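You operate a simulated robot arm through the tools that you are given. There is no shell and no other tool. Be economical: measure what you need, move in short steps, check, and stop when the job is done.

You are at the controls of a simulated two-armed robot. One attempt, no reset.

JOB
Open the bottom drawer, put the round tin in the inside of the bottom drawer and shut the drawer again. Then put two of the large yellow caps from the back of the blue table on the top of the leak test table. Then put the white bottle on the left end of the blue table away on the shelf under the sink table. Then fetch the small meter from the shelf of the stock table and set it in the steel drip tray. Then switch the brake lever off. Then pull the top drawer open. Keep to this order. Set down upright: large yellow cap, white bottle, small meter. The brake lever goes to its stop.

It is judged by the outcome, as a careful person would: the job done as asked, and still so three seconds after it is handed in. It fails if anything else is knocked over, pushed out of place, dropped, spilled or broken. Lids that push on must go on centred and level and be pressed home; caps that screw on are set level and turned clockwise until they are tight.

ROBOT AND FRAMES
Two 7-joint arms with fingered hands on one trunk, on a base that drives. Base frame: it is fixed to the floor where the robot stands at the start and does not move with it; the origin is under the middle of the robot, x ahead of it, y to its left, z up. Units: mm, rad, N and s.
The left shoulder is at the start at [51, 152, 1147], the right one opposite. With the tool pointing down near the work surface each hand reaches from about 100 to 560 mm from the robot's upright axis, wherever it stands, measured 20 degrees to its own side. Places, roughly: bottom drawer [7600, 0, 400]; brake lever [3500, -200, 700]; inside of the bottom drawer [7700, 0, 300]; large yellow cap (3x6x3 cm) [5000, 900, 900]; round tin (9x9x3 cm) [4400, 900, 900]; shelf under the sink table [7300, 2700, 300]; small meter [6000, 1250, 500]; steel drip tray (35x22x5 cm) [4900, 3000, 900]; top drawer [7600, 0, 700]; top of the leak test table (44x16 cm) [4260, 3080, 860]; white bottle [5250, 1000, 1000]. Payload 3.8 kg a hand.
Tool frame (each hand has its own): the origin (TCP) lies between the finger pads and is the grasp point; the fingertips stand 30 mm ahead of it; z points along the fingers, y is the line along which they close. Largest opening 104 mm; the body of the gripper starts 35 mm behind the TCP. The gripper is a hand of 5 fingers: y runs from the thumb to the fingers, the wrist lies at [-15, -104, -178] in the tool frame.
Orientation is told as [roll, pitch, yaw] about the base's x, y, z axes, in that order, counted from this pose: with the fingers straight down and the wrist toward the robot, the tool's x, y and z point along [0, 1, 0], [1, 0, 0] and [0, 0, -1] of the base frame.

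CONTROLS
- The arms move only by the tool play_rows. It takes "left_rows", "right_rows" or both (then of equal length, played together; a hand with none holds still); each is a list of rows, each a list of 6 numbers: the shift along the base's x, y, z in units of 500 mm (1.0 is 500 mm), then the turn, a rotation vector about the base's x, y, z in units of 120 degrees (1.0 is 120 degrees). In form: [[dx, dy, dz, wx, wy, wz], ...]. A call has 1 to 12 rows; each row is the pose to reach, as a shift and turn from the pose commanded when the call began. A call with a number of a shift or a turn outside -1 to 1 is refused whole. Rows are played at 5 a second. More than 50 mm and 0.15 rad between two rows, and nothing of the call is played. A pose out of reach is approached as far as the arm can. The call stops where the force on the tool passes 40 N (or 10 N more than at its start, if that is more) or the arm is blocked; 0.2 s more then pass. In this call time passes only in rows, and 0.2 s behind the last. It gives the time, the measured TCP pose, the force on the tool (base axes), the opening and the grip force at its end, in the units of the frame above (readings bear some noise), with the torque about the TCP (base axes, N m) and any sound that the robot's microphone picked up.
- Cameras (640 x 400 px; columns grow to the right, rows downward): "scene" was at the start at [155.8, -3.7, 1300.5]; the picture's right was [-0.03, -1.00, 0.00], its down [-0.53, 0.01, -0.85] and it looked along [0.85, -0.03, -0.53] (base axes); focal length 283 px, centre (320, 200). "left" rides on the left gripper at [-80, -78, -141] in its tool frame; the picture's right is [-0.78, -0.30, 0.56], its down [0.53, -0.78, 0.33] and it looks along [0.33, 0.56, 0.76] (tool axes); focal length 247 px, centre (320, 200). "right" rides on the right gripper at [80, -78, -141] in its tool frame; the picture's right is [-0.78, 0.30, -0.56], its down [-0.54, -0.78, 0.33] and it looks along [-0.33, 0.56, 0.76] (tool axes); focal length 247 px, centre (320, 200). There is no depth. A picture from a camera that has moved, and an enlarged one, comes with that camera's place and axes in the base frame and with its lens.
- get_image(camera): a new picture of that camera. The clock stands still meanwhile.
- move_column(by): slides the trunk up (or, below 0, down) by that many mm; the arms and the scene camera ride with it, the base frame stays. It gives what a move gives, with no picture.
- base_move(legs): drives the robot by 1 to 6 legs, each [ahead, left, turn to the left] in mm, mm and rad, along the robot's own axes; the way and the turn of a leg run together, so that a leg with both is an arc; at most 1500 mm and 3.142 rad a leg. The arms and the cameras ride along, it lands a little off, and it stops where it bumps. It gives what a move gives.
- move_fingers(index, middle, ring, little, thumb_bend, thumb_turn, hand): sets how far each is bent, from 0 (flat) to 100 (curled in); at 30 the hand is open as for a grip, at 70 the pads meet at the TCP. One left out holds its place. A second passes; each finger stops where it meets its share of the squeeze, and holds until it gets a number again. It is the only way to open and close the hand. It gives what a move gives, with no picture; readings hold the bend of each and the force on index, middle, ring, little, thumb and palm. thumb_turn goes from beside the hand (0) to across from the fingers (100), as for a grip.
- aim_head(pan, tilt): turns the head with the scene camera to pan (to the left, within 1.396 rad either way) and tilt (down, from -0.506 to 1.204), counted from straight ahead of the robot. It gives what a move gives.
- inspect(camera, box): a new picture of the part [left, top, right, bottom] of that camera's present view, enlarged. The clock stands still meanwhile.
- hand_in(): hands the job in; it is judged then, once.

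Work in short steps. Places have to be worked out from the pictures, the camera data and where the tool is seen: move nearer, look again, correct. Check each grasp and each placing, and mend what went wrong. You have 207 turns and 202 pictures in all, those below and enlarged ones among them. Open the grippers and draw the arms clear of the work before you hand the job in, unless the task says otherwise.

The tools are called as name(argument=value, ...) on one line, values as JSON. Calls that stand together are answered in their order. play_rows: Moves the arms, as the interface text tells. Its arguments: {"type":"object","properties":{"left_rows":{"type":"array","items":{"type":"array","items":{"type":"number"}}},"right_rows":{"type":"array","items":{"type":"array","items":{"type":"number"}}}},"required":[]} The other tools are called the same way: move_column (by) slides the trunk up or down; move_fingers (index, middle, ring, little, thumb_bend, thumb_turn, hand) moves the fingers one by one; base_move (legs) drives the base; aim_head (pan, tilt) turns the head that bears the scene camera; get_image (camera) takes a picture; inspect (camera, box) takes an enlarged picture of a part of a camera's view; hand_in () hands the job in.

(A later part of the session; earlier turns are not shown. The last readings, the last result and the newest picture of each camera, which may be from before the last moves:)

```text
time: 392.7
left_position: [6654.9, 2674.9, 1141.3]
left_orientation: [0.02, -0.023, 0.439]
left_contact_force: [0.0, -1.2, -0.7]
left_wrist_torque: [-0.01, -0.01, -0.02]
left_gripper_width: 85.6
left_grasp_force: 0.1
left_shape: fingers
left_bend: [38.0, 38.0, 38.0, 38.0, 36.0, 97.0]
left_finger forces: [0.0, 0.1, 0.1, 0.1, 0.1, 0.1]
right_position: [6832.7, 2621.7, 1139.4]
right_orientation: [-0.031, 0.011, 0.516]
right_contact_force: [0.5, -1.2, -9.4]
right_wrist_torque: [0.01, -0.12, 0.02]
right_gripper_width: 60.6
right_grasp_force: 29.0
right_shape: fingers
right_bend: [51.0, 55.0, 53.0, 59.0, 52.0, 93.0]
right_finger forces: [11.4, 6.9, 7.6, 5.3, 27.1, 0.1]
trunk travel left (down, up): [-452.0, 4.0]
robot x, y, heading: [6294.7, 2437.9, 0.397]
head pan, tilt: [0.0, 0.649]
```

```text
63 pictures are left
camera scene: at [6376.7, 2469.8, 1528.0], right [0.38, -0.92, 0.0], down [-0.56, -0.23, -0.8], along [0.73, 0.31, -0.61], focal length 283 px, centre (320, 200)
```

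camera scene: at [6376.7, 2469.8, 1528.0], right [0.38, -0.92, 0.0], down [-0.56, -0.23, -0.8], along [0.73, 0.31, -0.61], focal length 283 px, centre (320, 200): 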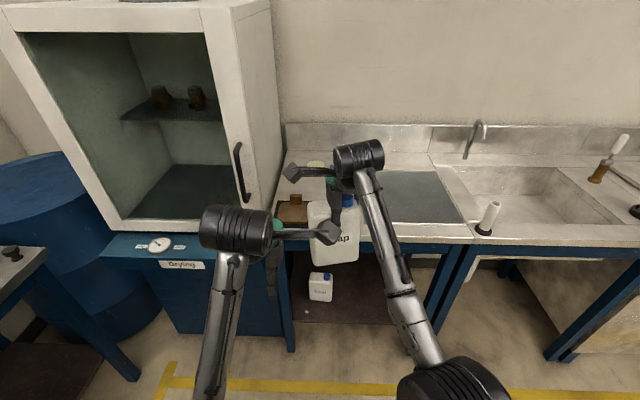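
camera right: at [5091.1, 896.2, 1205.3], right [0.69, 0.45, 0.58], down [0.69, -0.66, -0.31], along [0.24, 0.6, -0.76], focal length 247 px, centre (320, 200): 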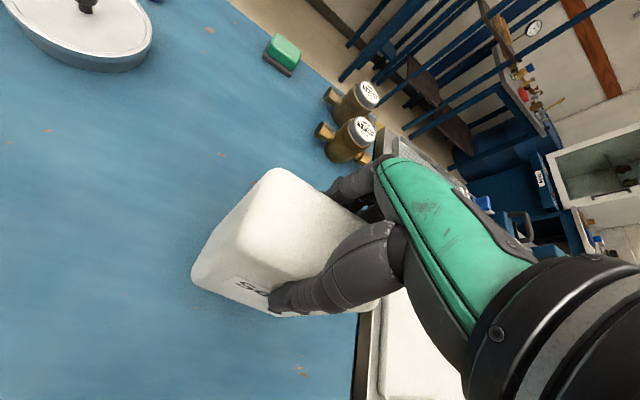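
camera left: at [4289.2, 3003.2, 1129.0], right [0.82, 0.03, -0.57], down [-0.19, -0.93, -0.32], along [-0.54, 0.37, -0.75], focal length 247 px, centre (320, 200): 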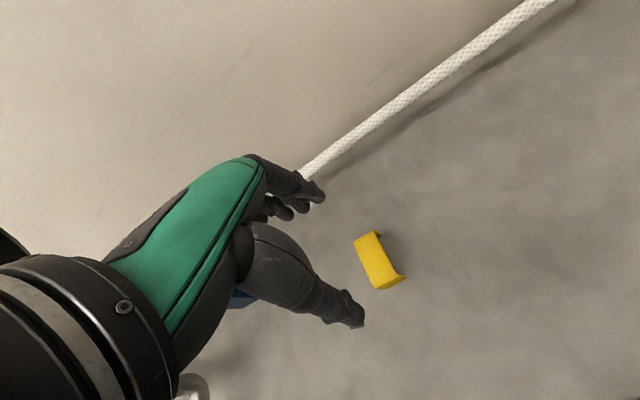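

I see the shelf with a small jerrycan on its left part. I tuck the left hand back, strafe 140 right, and lower the trunk 312 before going under the table.

play_rows(left_rows=[[-0.07, -0.03, 0, 0, 0, 0], [-0.14, -0.06, 0, 0, 0, 0], [-0.21, -0.088, 0, 0, 0, 0], [-0.276, -0.116, 0, 0, 0, 0]])

base_move(legs=[[0, -140, 0]])

move_column(by=-312)

play_rows(right_rows=[[0, 0, -0.09, 0, 0, 0], [0, 0, -0.18, 0, 0, 0], [0, 0, -0.27, 0, 0, 0], [0, 0, -0.36, 0, 0, 0], [0, 0, -0.45, 0, 0, 0], [0, 0, -0.54, 0, 0, 0], [0, 0, -0.63, 0, 0, 0], [0, 0, -0.7, 0, 0, 0]])

get_image(camera="scene")

```text
time: 393.3
left_position: [6633.6, 2661.7, 1220.9]
left_orientation: [-0.014, -0.233, 0.452]
left_contact_force: [0.8, 0.4, 0.8]
left_wrist_torque: [0.0, 0.0, 0.01]
left_gripper_width: 85.4
left_grasp_force: 0.0
left_shape: fingers
left_bend: [38.0, 38.0, 38.0, 38.0, 36.0, 97.0]
left_finger forces: [0.0, 0.1, 0.0, 0.0, 0.1, 0.0]
left hand out of reach, approached as far as the arm can: row 3
right_position: [6831.2, 2619.8, 1137.6]
right_orientation: [-0.027, 0.015, 0.515]
right_contact_force: [0.9, 0.4, -9.3]
right_wrist_torque: [0.02, -0.15, 0.02]
right_gripper_width: 60.6
right_grasp_force: 29.3
right_shape: fingers
right_bend: [51.0, 55.0, 53.0, 59.0, 52.0, 93.0]
right_finger forces: [11.5, 6.9, 7.7, 5.3, 27.1, 0.0]
trunk travel left (down, up): [-452.0, 4.0]
robot x, y, heading: [6297.3, 2434.3, 0.396]
head pan, tilt: [0.0, 0.649]
stopped in row 3 (left hand): the arm was blocked; the commanded pose is now the measured one
```

```text
time: 394.6
left_position: [6687.1, 2535.1, 1221.4]
left_orientation: [-0.017, -0.232, 0.456]
left_contact_force: [-0.1, 0.2, 0.4]
left_wrist_torque: [0.0, -0.04, -0.03]
left_gripper_width: 85.5
left_grasp_force: 0.0
left_shape: fingers
left_bend: [38.0, 38.0, 38.0, 38.0, 36.0, 97.0]
left_finger forces: [0.1, 0.1, 0.0, 0.0, 0.0, 0.0]
right_position: [6885.7, 2494.2, 1139.5]
right_orientation: [-0.032, 0.011, 0.518]
right_contact_force: [-0.2, 0.3, -10.9]
right_wrist_torque: [0.0, -0.09, -0.04]
right_gripper_width: 60.8
right_grasp_force: 29.2
right_shape: fingers
right_bend: [51.0, 55.0, 53.0, 59.0, 52.0, 93.0]
right_finger forces: [11.4, 6.9, 7.6, 5.3, 27.0, 0.0]
trunk travel left (down, up): [-452.0, 4.0]
robot x, y, heading: [6349.0, 2305.2, 0.398]
head pan, tilt: [0.0, 0.649]
```

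```text
time: 397.4
left_position: [6727.7, 2536.1, 846.7]
left_orientation: [0.09, -0.01, 0.441]
left_contact_force: [0.4, 0.2, 0.1]
left_wrist_torque: [0.0, 0.0, -0.01]
left_gripper_width: 85.8
left_grasp_force: 0.0
left_shape: fingers
left_bend: [38.0, 38.0, 38.0, 38.0, 36.0, 97.0]
left_finger forces: [0.0, 0.1, 0.1, 0.1, 0.1, 0.1]
right_position: [6884.3, 2491.6, 862.9]
right_orientation: [-0.034, 0.002, 0.52]
right_contact_force: [-0.2, 0.1, -9.9]
right_wrist_torque: [-0.02, -0.1, 0.0]
right_gripper_width: 60.3
right_grasp_force: 29.0
right_shape: fingers
right_bend: [51.0, 55.0, 53.0, 59.0, 51.0, 93.0]
right_finger forces: [11.4, 6.7, 7.5, 5.3, 27.0, 0.0]
trunk travel left (down, up): [-162.0, 295.0]
robot x, y, heading: [6350.5, 2304.3, 0.396]
head pan, tilt: [0.0, 0.649]
stopped: the arm was blocked; the commanded pose is now the measured one
```

```text
time: 399.1
left_position: [6729.7, 2544.6, 858.1]
left_orientation: [0.071, -0.049, 0.452]
left_contact_force: [-0.1, 0.1, -0.6]
left_wrist_torque: [-0.02, -0.01, 0.01]
left_gripper_width: 85.4
left_grasp_force: 0.1
left_shape: fingers
left_bend: [38.0, 38.0, 38.0, 38.0, 36.0, 97.0]
left_finger forces: [0.0, 0.0, 0.0, 0.0, 0.1, 0.0]
right_position: [6887.5, 2490.2, 506.4]
right_orientation: [-0.033, 0.006, 0.519]
right_contact_force: [0.9, 0.4, -9.6]
right_wrist_torque: [0.05, -0.14, 0.01]
right_gripper_width: 60.2
right_grasp_force: 28.3
right_shape: fingers
right_bend: [51.0, 55.0, 53.0, 59.0, 51.0, 93.0]
right_finger forces: [11.9, 7.1, 7.6, 5.5, 25.8, 0.0]
trunk travel left (down, up): [-162.0, 295.0]
robot x, y, heading: [6350.6, 2305.5, 0.399]
head pan, tilt: [0.0, 0.649]
```

```text
62 pictures are left
camera scene: at [6517.9, 2375.9, 1204.1], right [0.39, -0.92, 0.0], down [-0.71, -0.3, -0.64], along [0.59, 0.25, -0.77], focal length 283 px, centre (320, 200)
```

scene: 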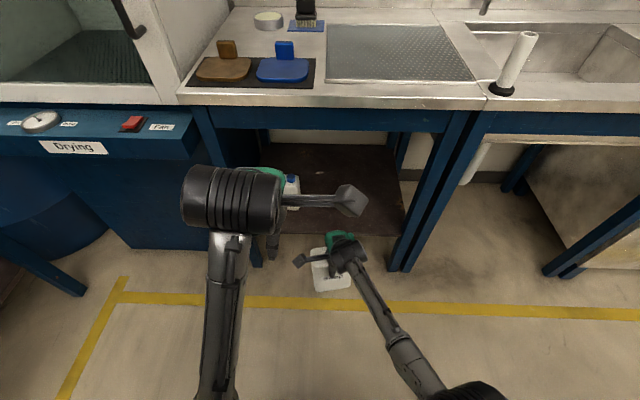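

The left hand would meet the table edge, so I move it out to the left and then back beside me.

play_rows(left_rows=[[-0.035, 0.083, 0, 0, 0, 0], [-0.07, 0.166, 0, 0, 0, 0], [-0.105, 0.249, 0, 0, 0, 0], [-0.15, 0.31, 0, 0, 0, 0], [-0.22, 0.3, 0, 0, 0, 0], [-0.29, 0.27, 0, 0, 0, 0], [-0.36, 0.24, 0, 0, 0, 0], [-0.43, 0.21, 0, 0, 0, 0], [-0.5, 0.18, 0, 0, 0, 0]])

get_image(camera="scene")

```text
time: 401.1
left_position: [6580.7, 2755.7, 793.0]
left_orientation: [0.064, -0.032, 0.433]
left_contact_force: [-1.1, 1.2, 0.0]
left_wrist_torque: [-0.01, -0.02, -0.03]
left_gripper_width: 85.6
left_grasp_force: 0.1
left_shape: fingers
left_bend: [38.0, 38.0, 38.0, 38.0, 36.0, 98.0]
left_finger forces: [0.1, 0.0, 0.1, 0.0, 0.0, 0.0]
left hand out of reach, approached as far as the arm can: row 4, 5, 6, 7, 8, 9
right_position: [6884.6, 2490.8, 502.2]
right_orientation: [-0.032, 0.012, 0.518]
right_contact_force: [-1.2, -0.3, -10.2]
right_wrist_torque: [0.0, -0.15, -0.03]
right_gripper_width: 60.6
right_grasp_force: 28.3
right_shape: fingers
right_bend: [51.0, 55.0, 53.0, 59.0, 51.0, 93.0]
right_finger forces: [11.7, 6.6, 7.2, 5.4, 25.7, 0.1]
trunk travel left (down, up): [-162.0, 295.0]
robot x, y, heading: [6349.7, 2307.8, 0.393]
head pan, tilt: [0.0, 0.649]
```

```text
61 pictures are left
camera scene: at [6517.1, 2377.9, 1201.2], right [0.39, -0.92, 0.0], down [-0.71, -0.3, -0.64], along [0.59, 0.25, -0.77], focal length 283 px, centre (320, 200)
```

scene: 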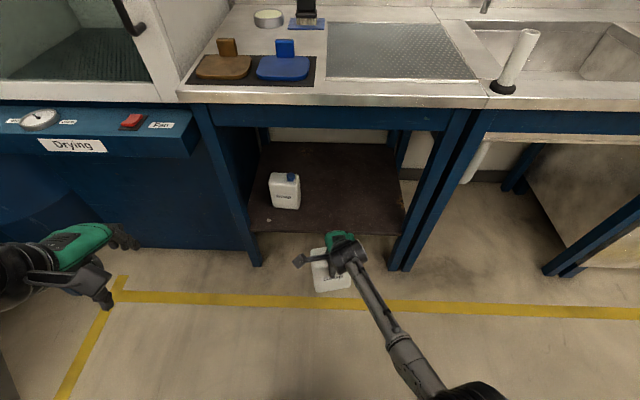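

The shelf is well visible. To keep the left hand clear, I turn 0.33 left, strafe right 279 and go ahead 255: this brings the bottle to s≈7640, n≈177 over the shelf.

base_move(legs=[[0, 0, 0.33], [0, -279, 0], [130, 0, 0]])

get_image(camera="scene")

get_image(camera="right")

```text
time: 405.0
left_position: [6708.8, 2683.3, 793.7]
left_orientation: [0.067, -0.03, 0.763]
left_contact_force: [-0.8, 0.2, -1.3]
left_wrist_torque: [0.03, 0.01, 0.0]
left_gripper_width: 85.5
left_grasp_force: 0.0
left_shape: fingers
left_bend: [38.0, 38.0, 38.0, 38.0, 36.0, 98.0]
left_finger forces: [0.1, 0.0, 0.0, 0.1, 0.0, 0.0]
right_position: [7082.1, 2531.8, 502.2]
right_orientation: [-0.032, 0.013, 0.849]
right_contact_force: [0.1, 0.1, -11.2]
right_wrist_torque: [0.05, -0.1, 0.02]
right_gripper_width: 60.4
right_grasp_force: 28.2
right_shape: fingers
right_bend: [51.0, 55.0, 53.0, 59.0, 51.0, 93.0]
right_finger forces: [11.6, 6.7, 7.3, 5.4, 25.5, 0.0]
trunk travel left (down, up): [-162.0, 295.0]
robot x, y, heading: [6636.2, 2183.9, 0.727]
head pan, tilt: [0.0, 0.649]
```

```text
60 pictures are left
camera scene: at [6772.8, 2305.0, 1200.8], right [0.67, -0.75, 0.0], down [-0.57, -0.51, -0.64], along [0.48, 0.42, -0.77], focal length 283 px, centre (320, 200)
```

scene: 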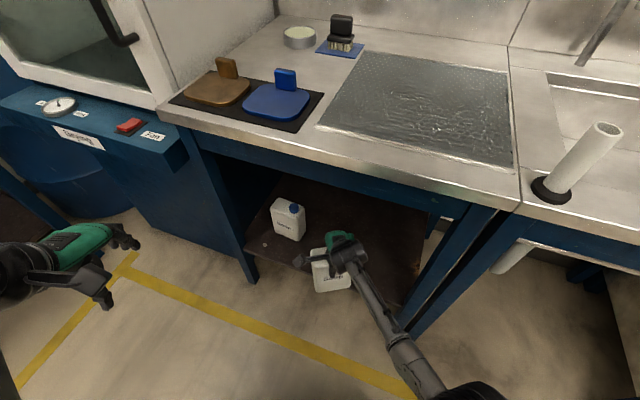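

```text
59 pictures are left
camera right: at [6967.9, 2529.9, 640.0], right [0.77, -0.27, 0.58], down [-0.11, -0.95, -0.31], along [0.63, 0.17, -0.76], focal length 247 px, centre (320, 200)
```

right: 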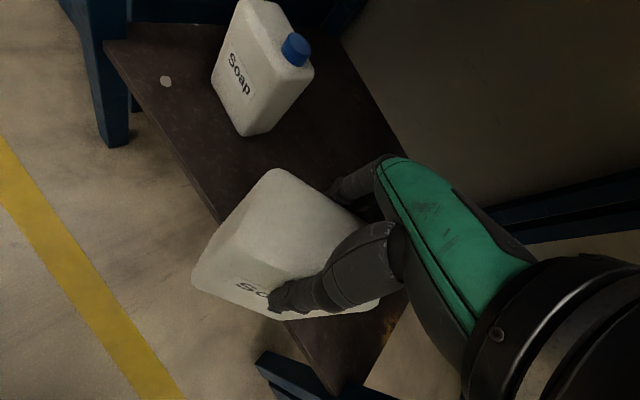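

The hand camera shows the shelf edge and the other soap bottle clearly. I strafe 40 right and go 100 ahead, to stand the bottle at ≈(7184, 2568), 105 mm inside the edge.

base_move(legs=[[0, -40, 0], [100, 0, 0]])

get_image(camera="right")

```text
time: 406.7
left_position: [6809.2, 2719.4, 793.3]
left_orientation: [0.068, -0.03, 0.764]
left_contact_force: [0.0, 0.1, -0.6]
left_wrist_torque: [0.0, 0.03, 0.01]
left_gripper_width: 85.7
left_grasp_force: 0.0
left_shape: fingers
left_bend: [38.0, 38.0, 38.0, 38.0, 36.0, 98.0]
left_finger forces: [0.0, 0.0, 0.0, 0.1, 0.0, 0.0]
right_position: [7181.7, 2567.4, 500.9]
right_orientation: [-0.03, 0.011, 0.851]
right_contact_force: [0.7, 0.1, -10.3]
right_wrist_torque: [0.05, -0.08, 0.03]
right_gripper_width: 60.3
right_grasp_force: 28.8
right_shape: fingers
right_bend: [51.0, 55.0, 53.0, 59.0, 51.0, 93.0]
right_finger forces: [11.7, 6.7, 7.3, 5.6, 25.5, 0.1]
trunk travel left (down, up): [-162.0, 295.0]
robot x, y, heading: [6734.2, 2216.5, 0.732]
head pan, tilt: [0.0, 0.649]
```

```text
58 pictures are left
camera right: at [7067.5, 2565.8, 639.7], right [0.77, -0.27, 0.58], down [-0.11, -0.95, -0.31], along [0.63, 0.18, -0.76], focal length 247 px, centre (320, 200)
```

right: 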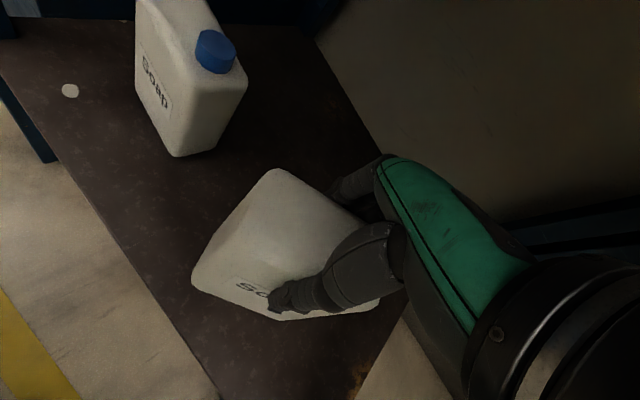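

The foot of the bottle projects well inside the shelf and clear of the other bottle. I lower it 40, then slowly to contact.

play_rows(right_rows=[[0, 0, -0.04, 0, 0, 0], [0, 0, -0.08, 0, 0, 0], [0, 0, -0.092, 0, 0, 0], [0, 0, -0.104, 0, 0, 0], [0, 0, -0.116, 0, 0, 0]])

```text
time: 407.9
left_position: [6808.4, 2717.7, 793.3]
left_orientation: [0.07, -0.029, 0.764]
left_contact_force: [-0.6, 0.3, -0.2]
left_wrist_torque: [-0.01, -0.01, -0.03]
left_gripper_width: 85.5
left_grasp_force: 0.1
left_shape: fingers
left_bend: [38.0, 38.0, 38.0, 38.0, 36.0, 98.0]
left_finger forces: [0.0, 0.0, 0.1, 0.0, 0.0, 0.0]
right_position: [7179.8, 2566.5, 443.9]
right_orientation: [-0.03, 0.011, 0.852]
right_contact_force: [0.1, -0.2, -10.7]
right_wrist_torque: [0.05, -0.11, -0.01]
right_gripper_width: 60.3
right_grasp_force: 28.4
right_shape: fingers
right_bend: [51.0, 55.0, 53.0, 59.0, 51.0, 93.0]
right_finger forces: [11.7, 6.6, 7.2, 5.4, 25.2, 0.0]
trunk travel left (down, up): [-162.0, 295.0]
robot x, y, heading: [6736.6, 2218.8, 0.729]
head pan, tilt: [0.0, 0.649]
```

Not down yet (still −10.7 N). I go lower in 5 mm rows.

play_rows(right_rows=[[0, 0, -0.01, 0, 0, 0], [0, 0, -0.02, 0, 0, 0], [0, 0, -0.03, 0, 0, 0]])

get_image(camera="right")

```text
time: 408.7
left_position: [6807.8, 2717.9, 794.3]
left_orientation: [0.068, -0.031, 0.763]
left_contact_force: [-0.4, 0.6, 0.4]
left_wrist_torque: [0.02, 0.02, -0.01]
left_gripper_width: 85.2
left_grasp_force: 0.0
left_shape: fingers
left_bend: [38.0, 38.0, 38.0, 38.0, 36.0, 98.0]
left_finger forces: [0.0, 0.0, 0.0, 0.1, 0.0, 0.1]
right_position: [7180.6, 2568.0, 438.8]
right_orientation: [-0.028, 0.008, 0.85]
right_contact_force: [1.7, -2.1, -1.5]
right_wrist_torque: [0.16, -0.02, -0.02]
right_gripper_width: 60.5
right_grasp_force: 29.0
right_shape: fingers
right_bend: [51.0, 55.0, 53.0, 59.0, 51.0, 93.0]
right_finger forces: [11.8, 6.9, 7.2, 5.8, 26.5, 0.0]
right hand out of reach, approached as far as the arm can: row 2, 3
trunk travel left (down, up): [-162.0, 295.0]
robot x, y, heading: [6733.2, 2220.1, 0.728]
head pan, tilt: [0.0, 0.649]
```

```text
57 pictures are left
camera right: at [7067.3, 2565.2, 577.8], right [0.77, -0.27, 0.58], down [-0.1, -0.95, -0.31], along [0.63, 0.18, -0.76], focal length 247 px, centre (320, 200)
```

right: 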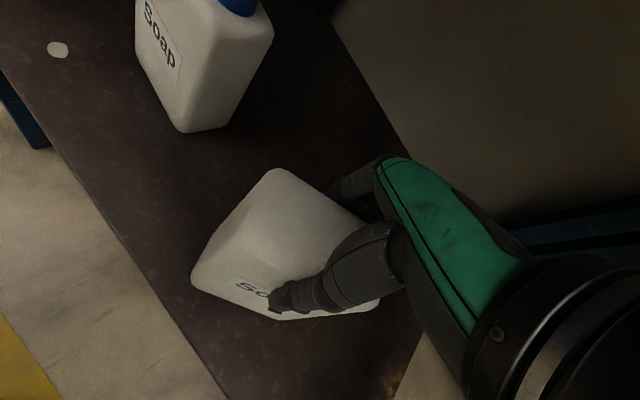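

The weight is now on the shelf (−1.5 N). A 3 mm trunk drop settles it fully, then I open the hand.

move_column(by=-3)

move_fingers(hand="right", index=36, middle=36, ring=36, little=36, thumb_bend=26)

get_image(camera="right")

```text
time: 409.2
left_position: [6807.8, 2718.5, 790.6]
left_orientation: [0.063, -0.031, 0.765]
left_contact_force: [-0.2, 0.8, -0.9]
left_wrist_torque: [-0.02, -0.01, 0.02]
left_gripper_width: 85.6
left_grasp_force: 0.1
left_shape: fingers
left_bend: [38.0, 38.0, 38.0, 38.0, 36.0, 98.0]
left_finger forces: [0.1, 0.0, 0.1, 0.0, 0.0, 0.0]
right_position: [7182.0, 2568.2, 439.0]
right_orientation: [-0.031, 0.007, 0.85]
right_contact_force: [3.7, -5.9, 12.8]
right_wrist_torque: [0.14, 0.17, 0.09]
right_gripper_width: 60.1
right_grasp_force: 30.6
right_shape: fingers
right_bend: [52.0, 55.0, 53.0, 59.0, 51.0, 94.0]
right_finger forces: [11.6, 6.6, 7.0, 6.5, 29.5, 0.0]
trunk travel left (down, up): [-159.0, 298.0]
robot x, y, heading: [6735.4, 2219.2, 0.727]
head pan, tilt: [0.0, 0.649]
```

```text
time: 410.2
left_position: [6808.5, 2719.2, 790.3]
left_orientation: [0.066, -0.029, 0.764]
left_contact_force: [-0.6, 0.0, -0.1]
left_wrist_torque: [-0.02, -0.02, 0.02]
left_gripper_width: 85.5
left_grasp_force: 0.0
left_shape: fingers
left_bend: [38.0, 38.0, 38.0, 38.0, 36.0, 98.0]
left_finger forces: [0.0, 0.0, 0.1, 0.0, 0.0, 0.0]
right_position: [7180.5, 2567.9, 435.3]
right_orientation: [-0.03, 0.01, 0.851]
right_contact_force: [-0.5, -0.8, -1.2]
right_wrist_torque: [0.03, 0.04, -0.05]
right_gripper_width: 98.3
right_grasp_force: 1.2
right_shape: fingers
right_bend: [36.0, 36.0, 36.0, 36.0, 26.0, 98.0]
right_finger forces: [0.1, 0.0, 0.1, 1.1, 0.1, 0.1]
trunk travel left (down, up): [-159.0, 298.0]
robot x, y, heading: [6735.6, 2218.5, 0.729]
head pan, tilt: [0.0, 0.649]
```

```text
56 pictures are left
camera right: at [7066.9, 2565.4, 574.6], right [0.77, -0.27, 0.58], down [-0.1, -0.95, -0.31], along [0.63, 0.18, -0.76], focal length 247 px, centre (320, 200)
```

right: 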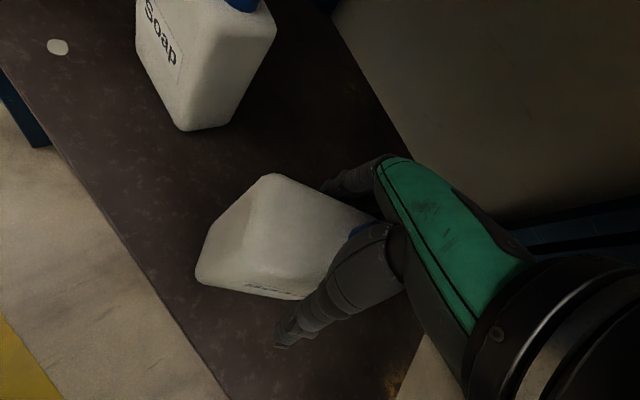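

Released. I open a bit more, lift the hand straight up 95 so the tips clear the cap, and check.

move_fingers(hand="right", index=28, middle=28, ring=28, little=28, thumb_bend=20)

play_rows(right_rows=[[0, 0, 0.05, 0, 0, 0], [0, 0, 0.1, 0, 0, 0], [0, 0, 0.15, 0, 0, 0], [0, 0, 0.2, 0, 0, 0], [0, 0, 0.23, 0, 0, 0]])

get_image(camera="right")

```text
time: 411.2
left_position: [6808.8, 2720.0, 792.1]
left_orientation: [0.066, -0.031, 0.763]
left_contact_force: [-0.2, 0.0, 0.3]
left_wrist_torque: [0.01, -0.03, 0.03]
left_gripper_width: 85.7
left_grasp_force: 0.1
left_shape: fingers
left_bend: [38.0, 38.0, 38.0, 38.0, 36.0, 98.0]
left_finger forces: [0.1, 0.0, 0.0, 0.0, 0.0, 0.0]
right_position: [7180.7, 2566.9, 435.8]
right_orientation: [-0.031, 0.01, 0.851]
right_contact_force: [0.2, 0.2, 0.4]
right_wrist_torque: [-0.01, -0.01, -0.03]
right_gripper_width: 113.8
right_grasp_force: 0.0
right_shape: fingers
right_bend: [28.0, 28.0, 28.0, 28.0, 20.0, 98.0]
right_finger forces: [0.0, 0.0, 0.1, 0.0, 0.0, 0.0]
trunk travel left (down, up): [-159.0, 298.0]
robot x, y, heading: [6733.6, 2217.6, 0.729]
head pan, tilt: [0.0, 0.649]
```

```text
time: 412.4
left_position: [6807.3, 2718.8, 790.2]
left_orientation: [0.067, -0.031, 0.764]
left_contact_force: [0.9, -0.9, -0.5]
left_wrist_torque: [-0.01, -0.01, -0.02]
left_gripper_width: 85.6
left_grasp_force: 0.1
left_shape: fingers
left_bend: [38.0, 38.0, 38.0, 38.0, 36.0, 98.0]
left_finger forces: [0.0, 0.1, 0.0, 0.0, 0.1, 0.0]
right_position: [7180.1, 2566.3, 550.4]
right_orientation: [-0.029, 0.009, 0.852]
right_contact_force: [-0.3, 0.0, 0.4]
right_wrist_torque: [0.01, 0.01, -0.01]
right_gripper_width: 114.0
right_grasp_force: 0.0
right_shape: fingers
right_bend: [28.0, 28.0, 28.0, 28.0, 20.0, 98.0]
right_finger forces: [0.1, 0.0, 0.0, 0.1, 0.1, 0.0]
trunk travel left (down, up): [-159.0, 298.0]
robot x, y, heading: [6735.8, 2219.9, 0.727]
head pan, tilt: [0.0, 0.649]
```

```text
55 pictures are left
camera right: at [7066.9, 2565.0, 689.3], right [0.77, -0.27, 0.58], down [-0.1, -0.95, -0.31], along [0.63, 0.18, -0.76], focal length 247 px, centre (320, 200)
```

right: 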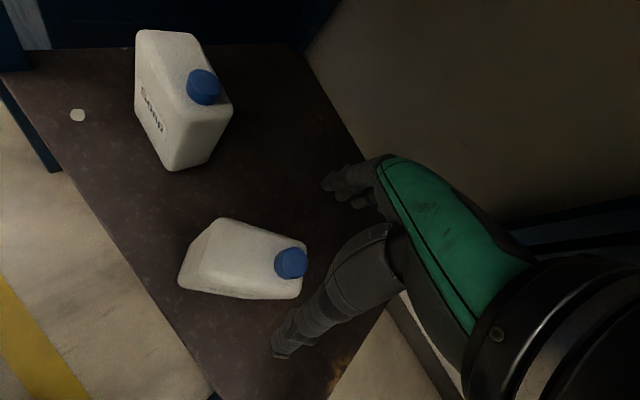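

The bottle stands upright on the shelf. I back out 300, tuck the right hand, and turn to face the stock table's end to find the small meter.

base_move(legs=[[-310, 0, 0]])

play_rows(right_rows=[[-0.06, -0.05, 0.04, 0, 0, 0], [-0.12, -0.1, 0.08, 0, 0, 0], [-0.18, -0.15, 0.12, 0, 0, 0], [-0.24, -0.2, 0.16, 0, 0, 0]])

base_move(legs=[[0, 0, 2.78]])

aim_head(pan=0.3, tilt=0.45)

get_image(camera="scene")

```text
time: 414.5
left_position: [6575.3, 2513.2, 789.7]
left_orientation: [0.065, -0.031, 0.768]
left_contact_force: [-0.1, 0.1, -0.1]
left_wrist_torque: [0.03, -0.01, -0.01]
left_gripper_width: 85.7
left_grasp_force: 0.1
left_shape: fingers
left_bend: [38.0, 38.0, 38.0, 38.0, 36.0, 98.0]
left_finger forces: [0.0, 0.0, 0.0, 0.1, 0.0, 0.0]
right_position: [6949.3, 2361.5, 551.1]
right_orientation: [-0.032, 0.011, 0.854]
right_contact_force: [0.0, -0.2, -0.9]
right_wrist_torque: [0.01, -0.02, 0.03]
right_gripper_width: 114.0
right_grasp_force: 0.1
right_shape: fingers
right_bend: [28.0, 28.0, 28.0, 28.0, 20.0, 98.0]
right_finger forces: [0.0, 0.0, 0.0, 0.0, 0.1, 0.0]
trunk travel left (down, up): [-159.0, 298.0]
robot x, y, heading: [6505.9, 2011.8, 0.731]
head pan, tilt: [0.0, 0.649]
```

```text
time: 415.3
left_position: [6575.1, 2514.1, 787.6]
left_orientation: [0.063, -0.027, 0.768]
left_contact_force: [-0.4, 0.2, -0.4]
left_wrist_torque: [-0.03, 0.01, 0.03]
left_gripper_width: 85.8
left_grasp_force: 0.0
left_shape: fingers
left_bend: [38.0, 38.0, 38.0, 38.0, 36.0, 98.0]
left_finger forces: [0.0, 0.0, 0.0, 0.0, 0.1, 0.0]
right_position: [6928.8, 2358.2, 685.4]
right_orientation: [-0.051, -0.173, 0.859]
right_contact_force: [-1.1, 0.3, -0.1]
right_wrist_torque: [-0.02, 0.04, 0.0]
right_gripper_width: 114.3
right_grasp_force: 0.0
right_shape: fingers
right_bend: [28.0, 28.0, 28.0, 28.0, 20.0, 98.0]
right_finger forces: [0.0, 0.0, 0.0, 0.0, 0.0, 0.0]
trunk travel left (down, up): [-159.0, 298.0]
robot x, y, heading: [6503.2, 2010.0, 0.727]
head pan, tilt: [0.0, 0.649]
stopped in row 4 (right hand): the arm was blocked; the commanded pose is now the measured one
```

```text
time: 420.3
left_position: [6036.7, 1827.9, 792.5]
left_orientation: [0.052, -0.044, 2.847]
left_contact_force: [-0.9, 5.2, 0.0]
left_wrist_torque: [-0.46, -0.12, 0.14]
left_gripper_width: 85.8
left_grasp_force: 0.1
left_shape: fingers
left_bend: [38.0, 38.0, 38.0, 38.0, 36.0, 98.0]
left_finger forces: [0.0, 0.0, 0.0, 0.0, 0.0, 0.0]
right_position: [5987.3, 2201.5, 694.5]
right_orientation: [-0.048, -0.187, 2.965]
right_contact_force: [-0.6, -0.1, -0.4]
right_wrist_torque: [0.01, 0.03, -0.02]
right_gripper_width: 114.5
right_grasp_force: 0.1
right_shape: fingers
right_bend: [28.0, 28.0, 28.0, 28.0, 20.0, 97.0]
right_finger forces: [0.0, 0.0, 0.0, 0.0, 0.0, 0.0]
trunk travel left (down, up): [-159.0, 298.0]
robot x, y, heading: [6506.9, 2014.0, 2.837]
head pan, tilt: [0.0, 0.649]
stopped in leg 1: the force on the tool passed its limit at 170 N (the readings are from after the stop); the commanded pose is now the measured one
```

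```text
time: 421.1
left_position: [6036.1, 1828.1, 792.4]
left_orientation: [0.051, -0.043, 2.847]
left_contact_force: [0.5, 6.0, -2.2]
left_wrist_torque: [-0.42, 0.08, 0.22]
left_gripper_width: 85.6
left_grasp_force: 0.1
left_shape: fingers
left_bend: [38.0, 38.0, 38.0, 38.0, 36.0, 98.0]
left_finger forces: [0.1, 0.0, 0.0, 0.0, 0.0, 0.0]
right_position: [5986.6, 2200.6, 696.0]
right_orientation: [-0.049, -0.192, 2.964]
right_contact_force: [1.1, -0.7, 0.1]
right_wrist_torque: [-0.03, -0.01, -0.01]
right_gripper_width: 114.5
right_grasp_force: 0.1
right_shape: fingers
right_bend: [28.0, 28.0, 28.0, 28.0, 20.0, 97.0]
right_finger forces: [0.1, 0.1, 0.0, 0.0, 0.0, 0.0]
trunk travel left (down, up): [-159.0, 298.0]
robot x, y, heading: [6503.1, 2009.0, 2.839]
head pan, tilt: [0.3, 0.45]
```

```text
54 pictures are left
camera scene: at [6314.9, 2042.9, 1214.1], right [0.01, 1.0, -0.07], down [0.62, -0.06, -0.78], along [-0.78, -0.03, -0.62], focal length 283 px, centre (320, 200)
```

scene: 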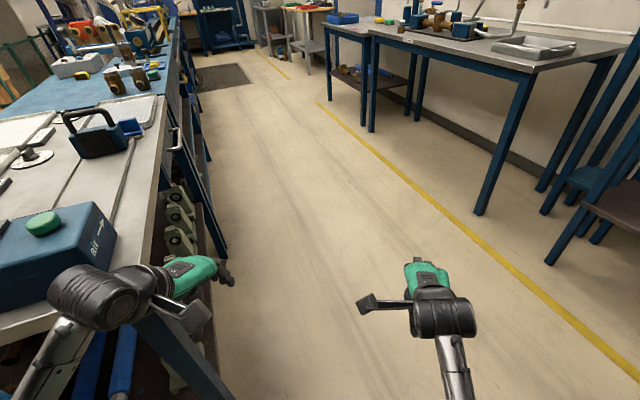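

My left hand bumped the stock table's end corner while turning (table items look undisturbed). I pull away, finish the turn further out, and strafe to face the table's end near n≈1000.

base_move(legs=[[-125, -100, 0], [0, 0, 0.67], [0, 480, 0]])

aim_head(pan=0, tilt=0.5)

get_image(camera="scene")

```text
time: 426.7
left_position: [6570.5, 1190.6, 792.5]
left_orientation: [0.053, -0.045, -2.762]
left_contact_force: [-0.9, -0.4, -1.1]
left_wrist_torque: [-0.02, 0.0, -0.01]
left_gripper_width: 86.0
left_grasp_force: 0.0
left_shape: fingers
left_bend: [38.0, 38.0, 38.0, 38.0, 36.0, 98.0]
left_finger forces: [0.0, 0.0, 0.0, 0.0, 0.0, 0.0]
right_position: [6298.7, 1453.1, 695.9]
right_orientation: [-0.051, -0.191, -2.644]
right_contact_force: [1.0, 0.3, -0.5]
right_wrist_torque: [0.0, 0.0, 0.0]
right_gripper_width: 114.3
right_grasp_force: 0.0
right_shape: fingers
right_bend: [28.0, 28.0, 28.0, 28.0, 20.0, 97.0]
right_finger forces: [0.0, 0.0, 0.0, 0.1, 0.0, 0.1]
trunk travel left (down, up): [-159.0, 298.0]
robot x, y, heading: [6823.6, 1629.2, -2.773]
head pan, tilt: [0.3, 0.45]
```

```text
time: 427.5
left_position: [6569.5, 1192.4, 792.8]
left_orientation: [0.052, -0.044, -2.762]
left_contact_force: [0.8, 0.1, 0.4]
left_wrist_torque: [0.0, 0.05, 0.01]
left_gripper_width: 85.7
left_grasp_force: 0.0
left_shape: fingers
left_bend: [38.0, 38.0, 38.0, 38.0, 36.0, 98.0]
left_finger forces: [0.0, 0.0, 0.0, 0.1, 0.0, 0.0]
right_position: [6298.6, 1452.4, 696.8]
right_orientation: [-0.049, -0.191, -2.645]
right_contact_force: [0.9, -0.3, -0.8]
right_wrist_torque: [0.0, 0.02, 0.0]
right_gripper_width: 114.3
right_grasp_force: 0.0
right_shape: fingers
right_bend: [28.0, 28.0, 28.0, 28.0, 20.0, 97.0]
right_finger forces: [0.0, 0.0, 0.1, 0.0, 0.1, 0.1]
trunk travel left (down, up): [-159.0, 298.0]
robot x, y, heading: [6823.7, 1630.5, -2.773]
head pan, tilt: [0.0, 0.499]
```

```text
53 pictures are left
camera scene: at [6642.0, 1558.2, 1209.2], right [-0.36, 0.93, 0.0], down [0.62, 0.24, -0.74], along [-0.69, -0.27, -0.67], focal length 283 px, centre (320, 200)
```

scene: 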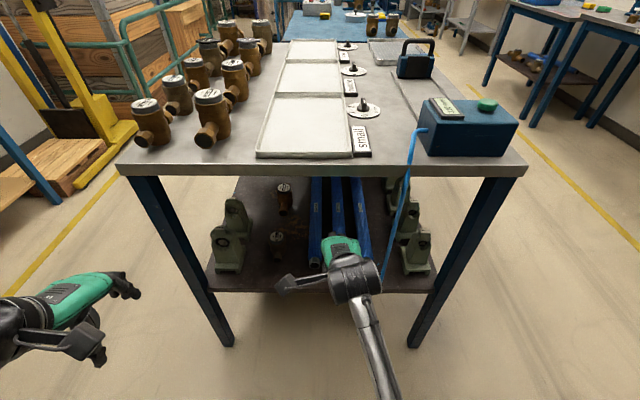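

Great view of the shelf. I zoom on the two small items on it.

inspect(camera="scene", box=[200, 165, 360, 295])

```text
3.08 times, centred on (280, 230) of scene
camera zoom: at [6642.0, 1558.2, 1209.2], right [-0.36, 0.93, 0.0], down [0.62, 0.24, -0.74], along [-0.69, -0.27, -0.67], focal length 871 px, centre (443, 108)
```

zoom: 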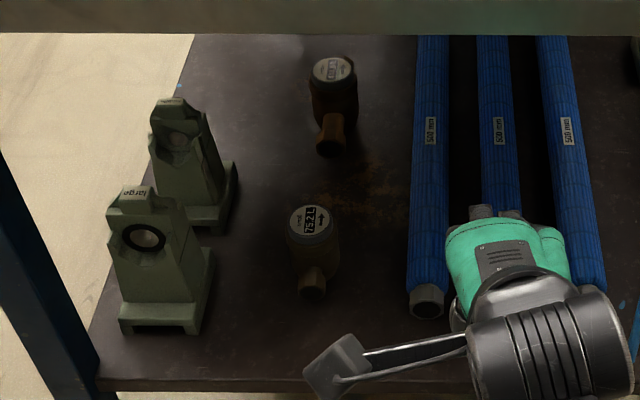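

Two small meters stand on the shelf. I enlarge further to tell them apart.

inspect(camera="scene", box=[260, 180, 300, 250])

```text
5.71 times, centred on (280, 215) of scene
camera zoom: at [6642.0, 1558.2, 1209.2], right [-0.36, 0.93, 0.0], down [0.62, 0.24, -0.74], along [-0.69, -0.27, -0.67], focal length 1618 px, centre (549, 114)
```

zoom: 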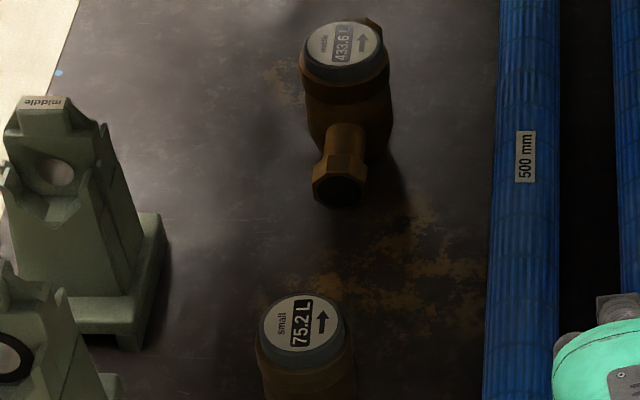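

The near one is labelled "small" – dial top ≈(6129, 1204, ~490), 180 mm inside the end edge. I'll use the left hand: I swing the right arm out and back, and bring the left forward and down.

play_rows(right_rows=[[-0.032, 0.084, 0, 0, 0, 0], [-0.066, 0.168, 0, 0, 0, 0], [-0.098, 0.252, 0, 0, 0, 0], [-0.092, 0.35, 0, 0, 0, 0], [-0.048, 0.43, 0, 0, 0, 0], [0.002, 0.5, 0, 0, 0, 0], [0.054, 0.58, 0, 0, 0, 0], [0.1, 0.63, 0, 0, 0, 0], [0.1, 0.682, 0, 0, 0, 0]], left_rows=[[-0.06, 0.047, -0.04, 0, 0, 0], [-0.12, 0.094, -0.08, 0, 0, 0], [-0.18, 0.141, -0.12, 0, 0, 0], [-0.24, 0.188, -0.16, 0, 0, 0], [-0.3, 0.235, -0.2, 0, 0, 0], [-0.36, 0.282, -0.24, 0, 0, 0], [-0.42, 0.33, -0.28, 0, 0, 0], [-0.48, 0.377, -0.31, 0, 0, 0], [-0.538, 0.424, -0.34, 0, 0, 0]])

get_image(camera="scene")

```text
time: 428.2
left_position: [6499.2, 1246.0, 742.0]
left_orientation: [0.052, -0.043, -2.762]
left_contact_force: [-0.4, 0.1, 0.2]
left_wrist_torque: [0.01, 0.0, 0.0]
left_gripper_width: 85.7
left_grasp_force: 0.0
left_shape: fingers
left_bend: [38.0, 38.0, 38.0, 38.0, 36.0, 97.0]
left_finger forces: [0.0, 0.0, 0.1, 0.1, 0.0, 0.1]
right_position: [6278.4, 1490.5, 718.9]
right_orientation: [0.136, -0.211, -2.687]
right_contact_force: [0.2, -0.7, 0.0]
right_wrist_torque: [0.03, -0.01, -0.06]
right_gripper_width: 114.3
right_grasp_force: 0.0
right_shape: fingers
right_bend: [28.0, 28.0, 28.0, 28.0, 20.0, 97.0]
right_finger forces: [0.0, 0.0, 0.0, 0.0, 0.0, 0.1]
trunk travel left (down, up): [-159.0, 298.0]
robot x, y, heading: [6820.4, 1627.4, -2.772]
head pan, tilt: [0.0, 0.499]
stopped in row 3 (right hand): the arm was blocked; the commanded pose is now the measured one
```

```text
50 pictures are left
camera scene: at [6640.3, 1558.0, 1207.7], right [-0.36, 0.93, 0.0], down [0.62, 0.24, -0.74], along [-0.69, -0.27, -0.67], focal length 283 px, centre (320, 200)
```

scene: 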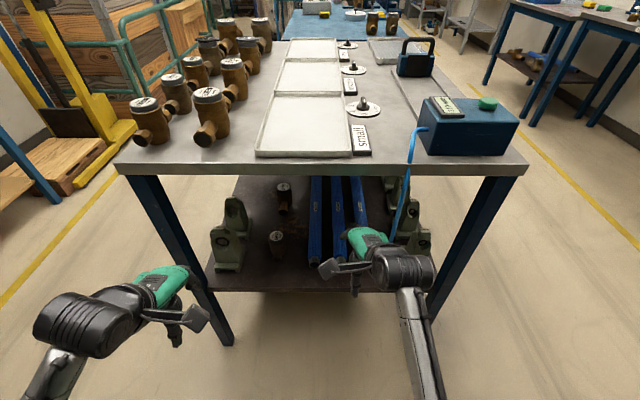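

The right arm is blocked that way; better to swap roles: the right hand (already low and extended) takes the meter. I return the left hand outward, level the right and lower it to ~620.

play_rows(left_rows=[[0.035, -0.027, 0.025, 0, 0, 0], [0.07, -0.054, 0.05, 0, 0, 0], [0.105, -0.081, 0.075, 0, 0, 0], [0.14, -0.108, 0.1, 0, 0, 0]], right_rows=[[0, 0, -0.05, 0.026, -0.0155, 0], [0, 0, -0.1, 0.0515, -0.031, 0], [0, 0, -0.15, 0.077, -0.0465, 0], [0, 0, -0.2, 0.1026, -0.062, 0]])

base_move(legs=[[0, 0, 0.33]])

```text
time: 429.2
left_position: [6566.7, 1191.5, 794.4]
left_orientation: [0.052, -0.044, -2.764]
left_contact_force: [-1.0, 0.2, -0.3]
left_wrist_torque: [0.01, 0.0, 0.03]
left_gripper_width: 85.7
left_grasp_force: 0.1
left_shape: fingers
left_bend: [38.0, 38.0, 38.0, 38.0, 36.0, 97.0]
left_finger forces: [0.0, 0.1, 0.0, 0.1, 0.1, 0.0]
left hand out of reach, approached as far as the arm can: row 4
right_position: [6280.4, 1489.2, 620.1]
right_orientation: [0.001, 0.001, -2.672]
right_contact_force: [0.0, 1.1, 0.2]
right_wrist_torque: [0.02, -0.02, 0.02]
right_gripper_width: 114.3
right_grasp_force: 0.0
right_shape: fingers
right_bend: [28.0, 28.0, 28.0, 28.0, 20.0, 97.0]
right_finger forces: [0.1, 0.0, 0.0, 0.1, 0.1, 0.0]
trunk travel left (down, up): [-159.0, 298.0]
robot x, y, heading: [6825.0, 1621.3, -2.777]
head pan, tilt: [0.0, 0.499]
```

```text
time: 430.6
left_position: [6722.3, 1132.6, 792.9]
left_orientation: [0.053, -0.043, -2.433]
left_contact_force: [0.4, 0.7, 0.0]
left_wrist_torque: [-0.05, -0.02, 0.0]
left_gripper_width: 85.5
left_grasp_force: 0.2
left_shape: fingers
left_bend: [38.0, 38.0, 38.0, 38.0, 36.0, 97.0]
left_finger forces: [0.0, 0.1, 0.1, 0.1, 0.1, 0.1]
right_position: [6353.3, 1321.7, 620.1]
right_orientation: [0.0, 0.0, -2.343]
right_contact_force: [0.4, 0.8, -0.4]
right_wrist_torque: [0.0, -0.01, -0.02]
right_gripper_width: 114.3
right_grasp_force: 0.0
right_shape: fingers
right_bend: [28.0, 28.0, 28.0, 28.0, 20.0, 97.0]
right_finger forces: [0.0, 0.0, 0.1, 0.1, 0.0, 0.1]
trunk travel left (down, up): [-159.0, 298.0]
robot x, y, heading: [6820.7, 1627.2, -2.444]
head pan, tilt: [0.0, 0.499]
```

I lower the right hand 45, strafe 50 right, go 130 ahead, and view through the hand camera.

play_rows(right_rows=[[0, 0, -0.045, 0, 0, 0], [0, 0, -0.09, 0, 0, 0]])

base_move(legs=[[0, -50, 0], [130, 0, 0]])

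get_image(camera="right")

get_image(camera="scene")

```text
time: 431.2
left_position: [6722.2, 1133.8, 793.2]
left_orientation: [0.054, -0.046, -2.434]
left_contact_force: [0.0, -0.9, 0.2]
left_wrist_torque: [0.03, 0.0, -0.01]
left_gripper_width: 85.6
left_grasp_force: 0.0
left_shape: fingers
left_bend: [38.0, 38.0, 38.0, 38.0, 36.0, 97.0]
left_finger forces: [0.0, 0.1, 0.0, 0.0, 0.0, 0.0]
right_position: [6354.3, 1321.1, 575.0]
right_orientation: [0.0, -0.001, -2.341]
right_contact_force: [-0.8, 0.3, -0.1]
right_wrist_torque: [0.01, -0.02, 0.02]
right_gripper_width: 114.3
right_grasp_force: 0.1
right_shape: fingers
right_bend: [28.0, 28.0, 28.0, 28.0, 20.0, 97.0]
right_finger forces: [0.0, 0.1, 0.0, 0.0, 0.1, 0.0]
trunk travel left (down, up): [-159.0, 298.0]
robot x, y, heading: [6819.5, 1630.0, -2.442]
head pan, tilt: [0.0, 0.499]
```

```text
time: 433.1
left_position: [6590.6, 1085.6, 792.7]
left_orientation: [0.052, -0.043, -2.433]
left_contact_force: [-1.2, -0.7, -0.3]
left_wrist_torque: [0.0, 0.0, -0.02]
left_gripper_width: 85.5
left_grasp_force: 0.0
left_shape: fingers
left_bend: [38.0, 38.0, 38.0, 38.0, 36.0, 97.0]
left_finger forces: [0.1, 0.0, 0.0, 0.0, 0.1, 0.0]
right_position: [6222.8, 1275.1, 574.3]
right_orientation: [0.001, -0.001, -2.344]
right_contact_force: [-0.5, 0.0, -0.7]
right_wrist_torque: [-0.01, -0.02, 0.02]
right_gripper_width: 114.2
right_grasp_force: 0.0
right_shape: fingers
right_bend: [28.0, 28.0, 28.0, 28.0, 20.0, 97.0]
right_finger forces: [0.1, 0.0, 0.0, 0.1, 0.1, 0.0]
trunk travel left (down, up): [-159.0, 298.0]
robot x, y, heading: [6689.5, 1584.2, -2.447]
head pan, tilt: [0.0, 0.499]
```

```text
49 pictures are left
camera right: at [6333.6, 1273.5, 714.6], right [-0.76, 0.33, 0.56], down [0.16, 0.93, -0.33], along [-0.63, -0.17, -0.76], focal length 247 px, centre (320, 200)
```

right: 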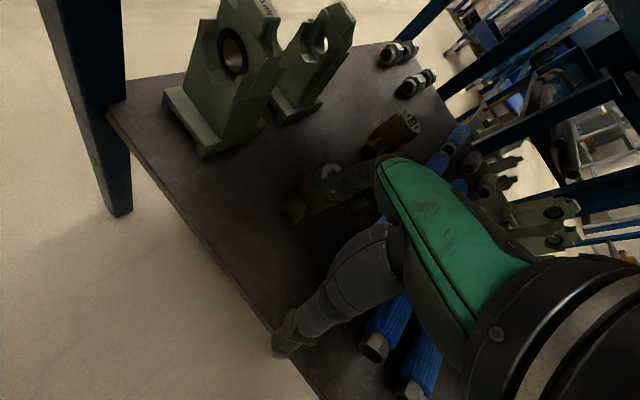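

```text
48 pictures are left
camera scene: at [6541.9, 1456.8, 1209.1], right [-0.64, 0.77, 0.0], down [0.51, 0.43, -0.74], along [-0.57, -0.48, -0.67], focal length 283 px, centre (320, 200)
```

scene: 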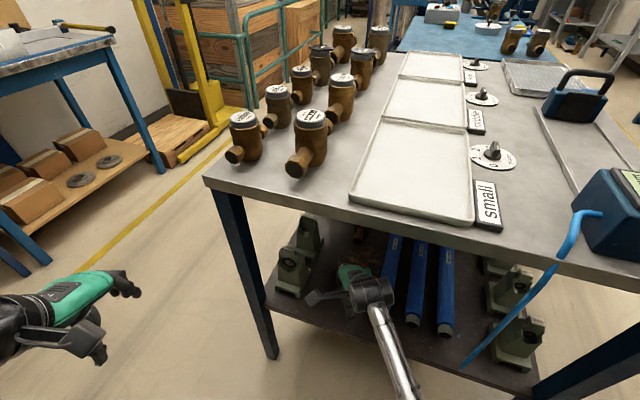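

The dial shows near my fingers at ≈(6123, 1195). I drive 105 ahead and look again.

base_move(legs=[[108, 0, 0]])

get_image(camera="right")

```text
time: 434.2
left_position: [6506.5, 1016.0, 793.0]
left_orientation: [0.052, -0.041, -2.435]
left_contact_force: [-1.2, -0.8, 0.9]
left_wrist_torque: [0.03, -0.02, -0.03]
left_gripper_width: 85.6
left_grasp_force: 0.0
left_shape: fingers
left_bend: [38.0, 38.0, 38.0, 38.0, 36.0, 97.0]
left_finger forces: [0.0, 0.0, 0.1, 0.0, 0.1, 0.0]
right_position: [6138.6, 1205.3, 573.8]
right_orientation: [-0.001, 0.001, -2.344]
right_contact_force: [0.6, 0.0, 1.3]
right_wrist_torque: [-0.03, -0.04, -0.03]
right_gripper_width: 114.2
right_grasp_force: 0.1
right_shape: fingers
right_bend: [28.0, 28.0, 28.0, 28.0, 20.0, 97.0]
right_finger forces: [0.1, 0.0, 0.0, 0.0, 0.0, 0.0]
trunk travel left (down, up): [-159.0, 298.0]
robot x, y, heading: [6604.5, 1508.7, -2.448]
head pan, tilt: [0.0, 0.499]
```

```text
47 pictures are left
camera right: at [6249.9, 1204.8, 714.5], right [-0.76, 0.33, 0.56], down [0.16, 0.93, -0.33], along [-0.63, -0.16, -0.76], focal length 247 px, centre (320, 200)
```

right: 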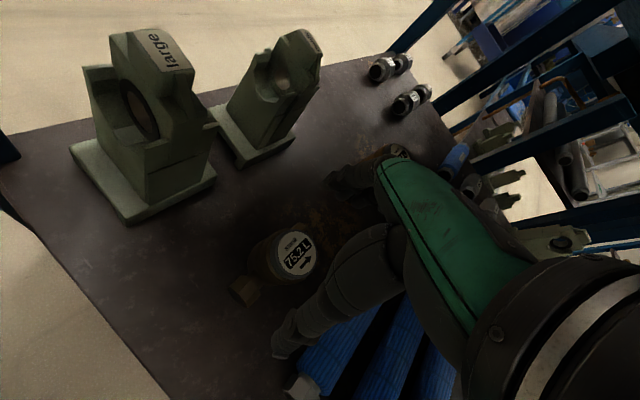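

Dial centre ≈(6117, 1203, 486). I shift 22 mm and descend to TCP z≈495 around the dial.

play_rows(right_rows=[[-0.044, -0.004, -0.03, 0, 0, 0], [-0.044, -0.004, -0.08, 0, 0, 0], [-0.044, -0.004, -0.13, 0, 0, 0], [-0.044, -0.004, -0.156, 0, 0, 0]])

get_image(camera="right")

```text
time: 435.2
left_position: [6506.2, 1016.9, 793.0]
left_orientation: [0.054, -0.045, -2.435]
left_contact_force: [0.5, 0.1, -0.3]
left_wrist_torque: [-0.01, -0.01, 0.03]
left_gripper_width: 85.8
left_grasp_force: 0.1
left_shape: fingers
left_bend: [38.0, 38.0, 38.0, 38.0, 36.0, 97.0]
left_finger forces: [0.0, 0.0, 0.0, 0.0, 0.1, 0.0]
right_position: [6115.7, 1204.2, 497.9]
right_orientation: [0.001, 0.0, -2.342]
right_contact_force: [0.2, -0.1, -0.3]
right_wrist_torque: [0.01, 0.05, 0.01]
right_gripper_width: 114.4
right_grasp_force: 0.0
right_shape: fingers
right_bend: [28.0, 28.0, 28.0, 28.0, 20.0, 97.0]
right_finger forces: [0.0, 0.0, 0.1, 0.0, 0.0, 0.0]
trunk travel left (down, up): [-159.0, 298.0]
robot x, y, heading: [6605.9, 1508.5, -2.447]
head pan, tilt: [0.0, 0.499]
```

```text
46 pictures are left
camera right: at [6227.0, 1203.1, 637.1], right [-0.76, 0.33, 0.56], down [0.16, 0.93, -0.33], along [-0.63, -0.16, -0.76], focal length 247 px, centre (320, 200)
```

right: 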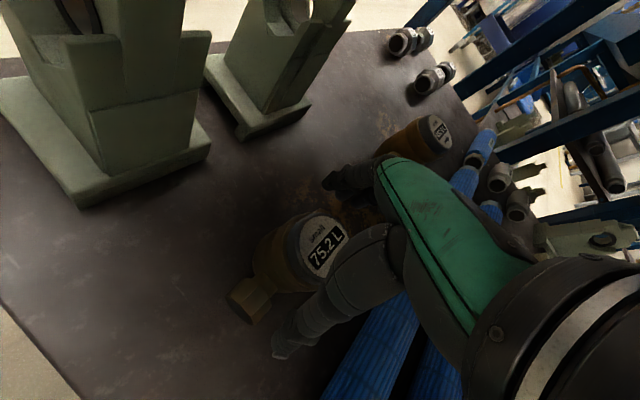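

The dial is between the fingers at TCP height. I lower 10 mm more and close.

play_rows(right_rows=[[0.008, 0, -0.02, 0, 0, 0]])

move_fingers(hand="right", index=64, middle=64, ring=60, little=50, thumb_bend=64)

get_image(camera="right")

```text
time: 435.6
left_position: [6508.2, 1017.9, 793.3]
left_orientation: [0.052, -0.043, -2.436]
left_contact_force: [-0.1, 0.4, -0.2]
left_wrist_torque: [-0.01, 0.01, 0.02]
left_gripper_width: 85.8
left_grasp_force: 0.1
left_shape: fingers
left_bend: [38.0, 38.0, 38.0, 38.0, 36.0, 97.0]
left_finger forces: [0.1, 0.0, 0.1, 0.0, 0.0, 0.0]
right_position: [6120.0, 1202.9, 486.9]
right_orientation: [0.001, -0.001, -2.345]
right_contact_force: [-0.5, -0.4, -0.4]
right_wrist_torque: [0.0, -0.04, 0.02]
right_gripper_width: 114.4
right_grasp_force: 0.0
right_shape: fingers
right_bend: [28.0, 28.0, 28.0, 28.0, 20.0, 97.0]
right_finger forces: [0.0, 0.0, 0.0, 0.1, 0.1, 0.0]
trunk travel left (down, up): [-159.0, 298.0]
robot x, y, heading: [6608.6, 1511.2, -2.447]
head pan, tilt: [0.0, 0.499]
```

```text
time: 436.6
left_position: [6506.8, 1017.6, 795.2]
left_orientation: [0.05, -0.046, -2.435]
left_contact_force: [-0.6, -1.0, 0.7]
left_wrist_torque: [0.03, 0.03, -0.02]
left_gripper_width: 85.4
left_grasp_force: 0.0
left_shape: fingers
left_bend: [38.0, 38.0, 38.0, 38.0, 36.0, 97.0]
left_finger forces: [0.0, 0.0, 0.1, 0.0, 0.1, 0.1]
right_position: [6118.9, 1203.6, 490.9]
right_orientation: [0.001, -0.007, -2.346]
right_contact_force: [-5.0, 0.1, 17.8]
right_wrist_torque: [-0.11, 0.53, 0.07]
right_gripper_width: 50.6
right_grasp_force: 23.6
right_shape: fingers
right_bend: [58.0, 48.0, 52.0, 50.0, 51.0, 95.0]
right_finger forces: [5.6, 12.3, 9.0, 0.0, 20.1, 0.0]
trunk travel left (down, up): [-159.0, 298.0]
robot x, y, heading: [6609.4, 1514.9, -2.446]
head pan, tilt: [0.0, 0.499]
```

```text
45 pictures are left
camera right: at [6230.9, 1203.3, 630.1], right [-0.76, 0.33, 0.56], down [0.16, 0.93, -0.34], along [-0.63, -0.17, -0.76], focal length 247 px, centre (320, 200)
```

right: 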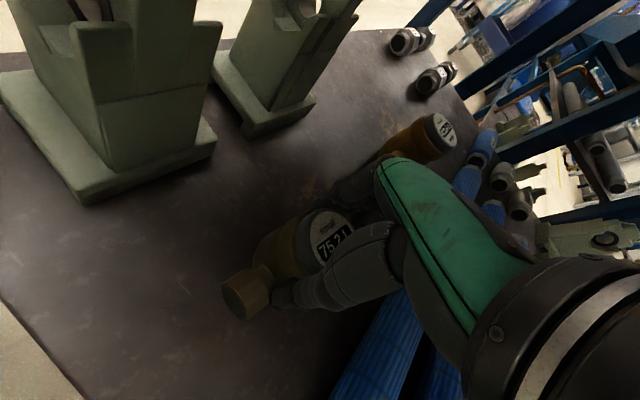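

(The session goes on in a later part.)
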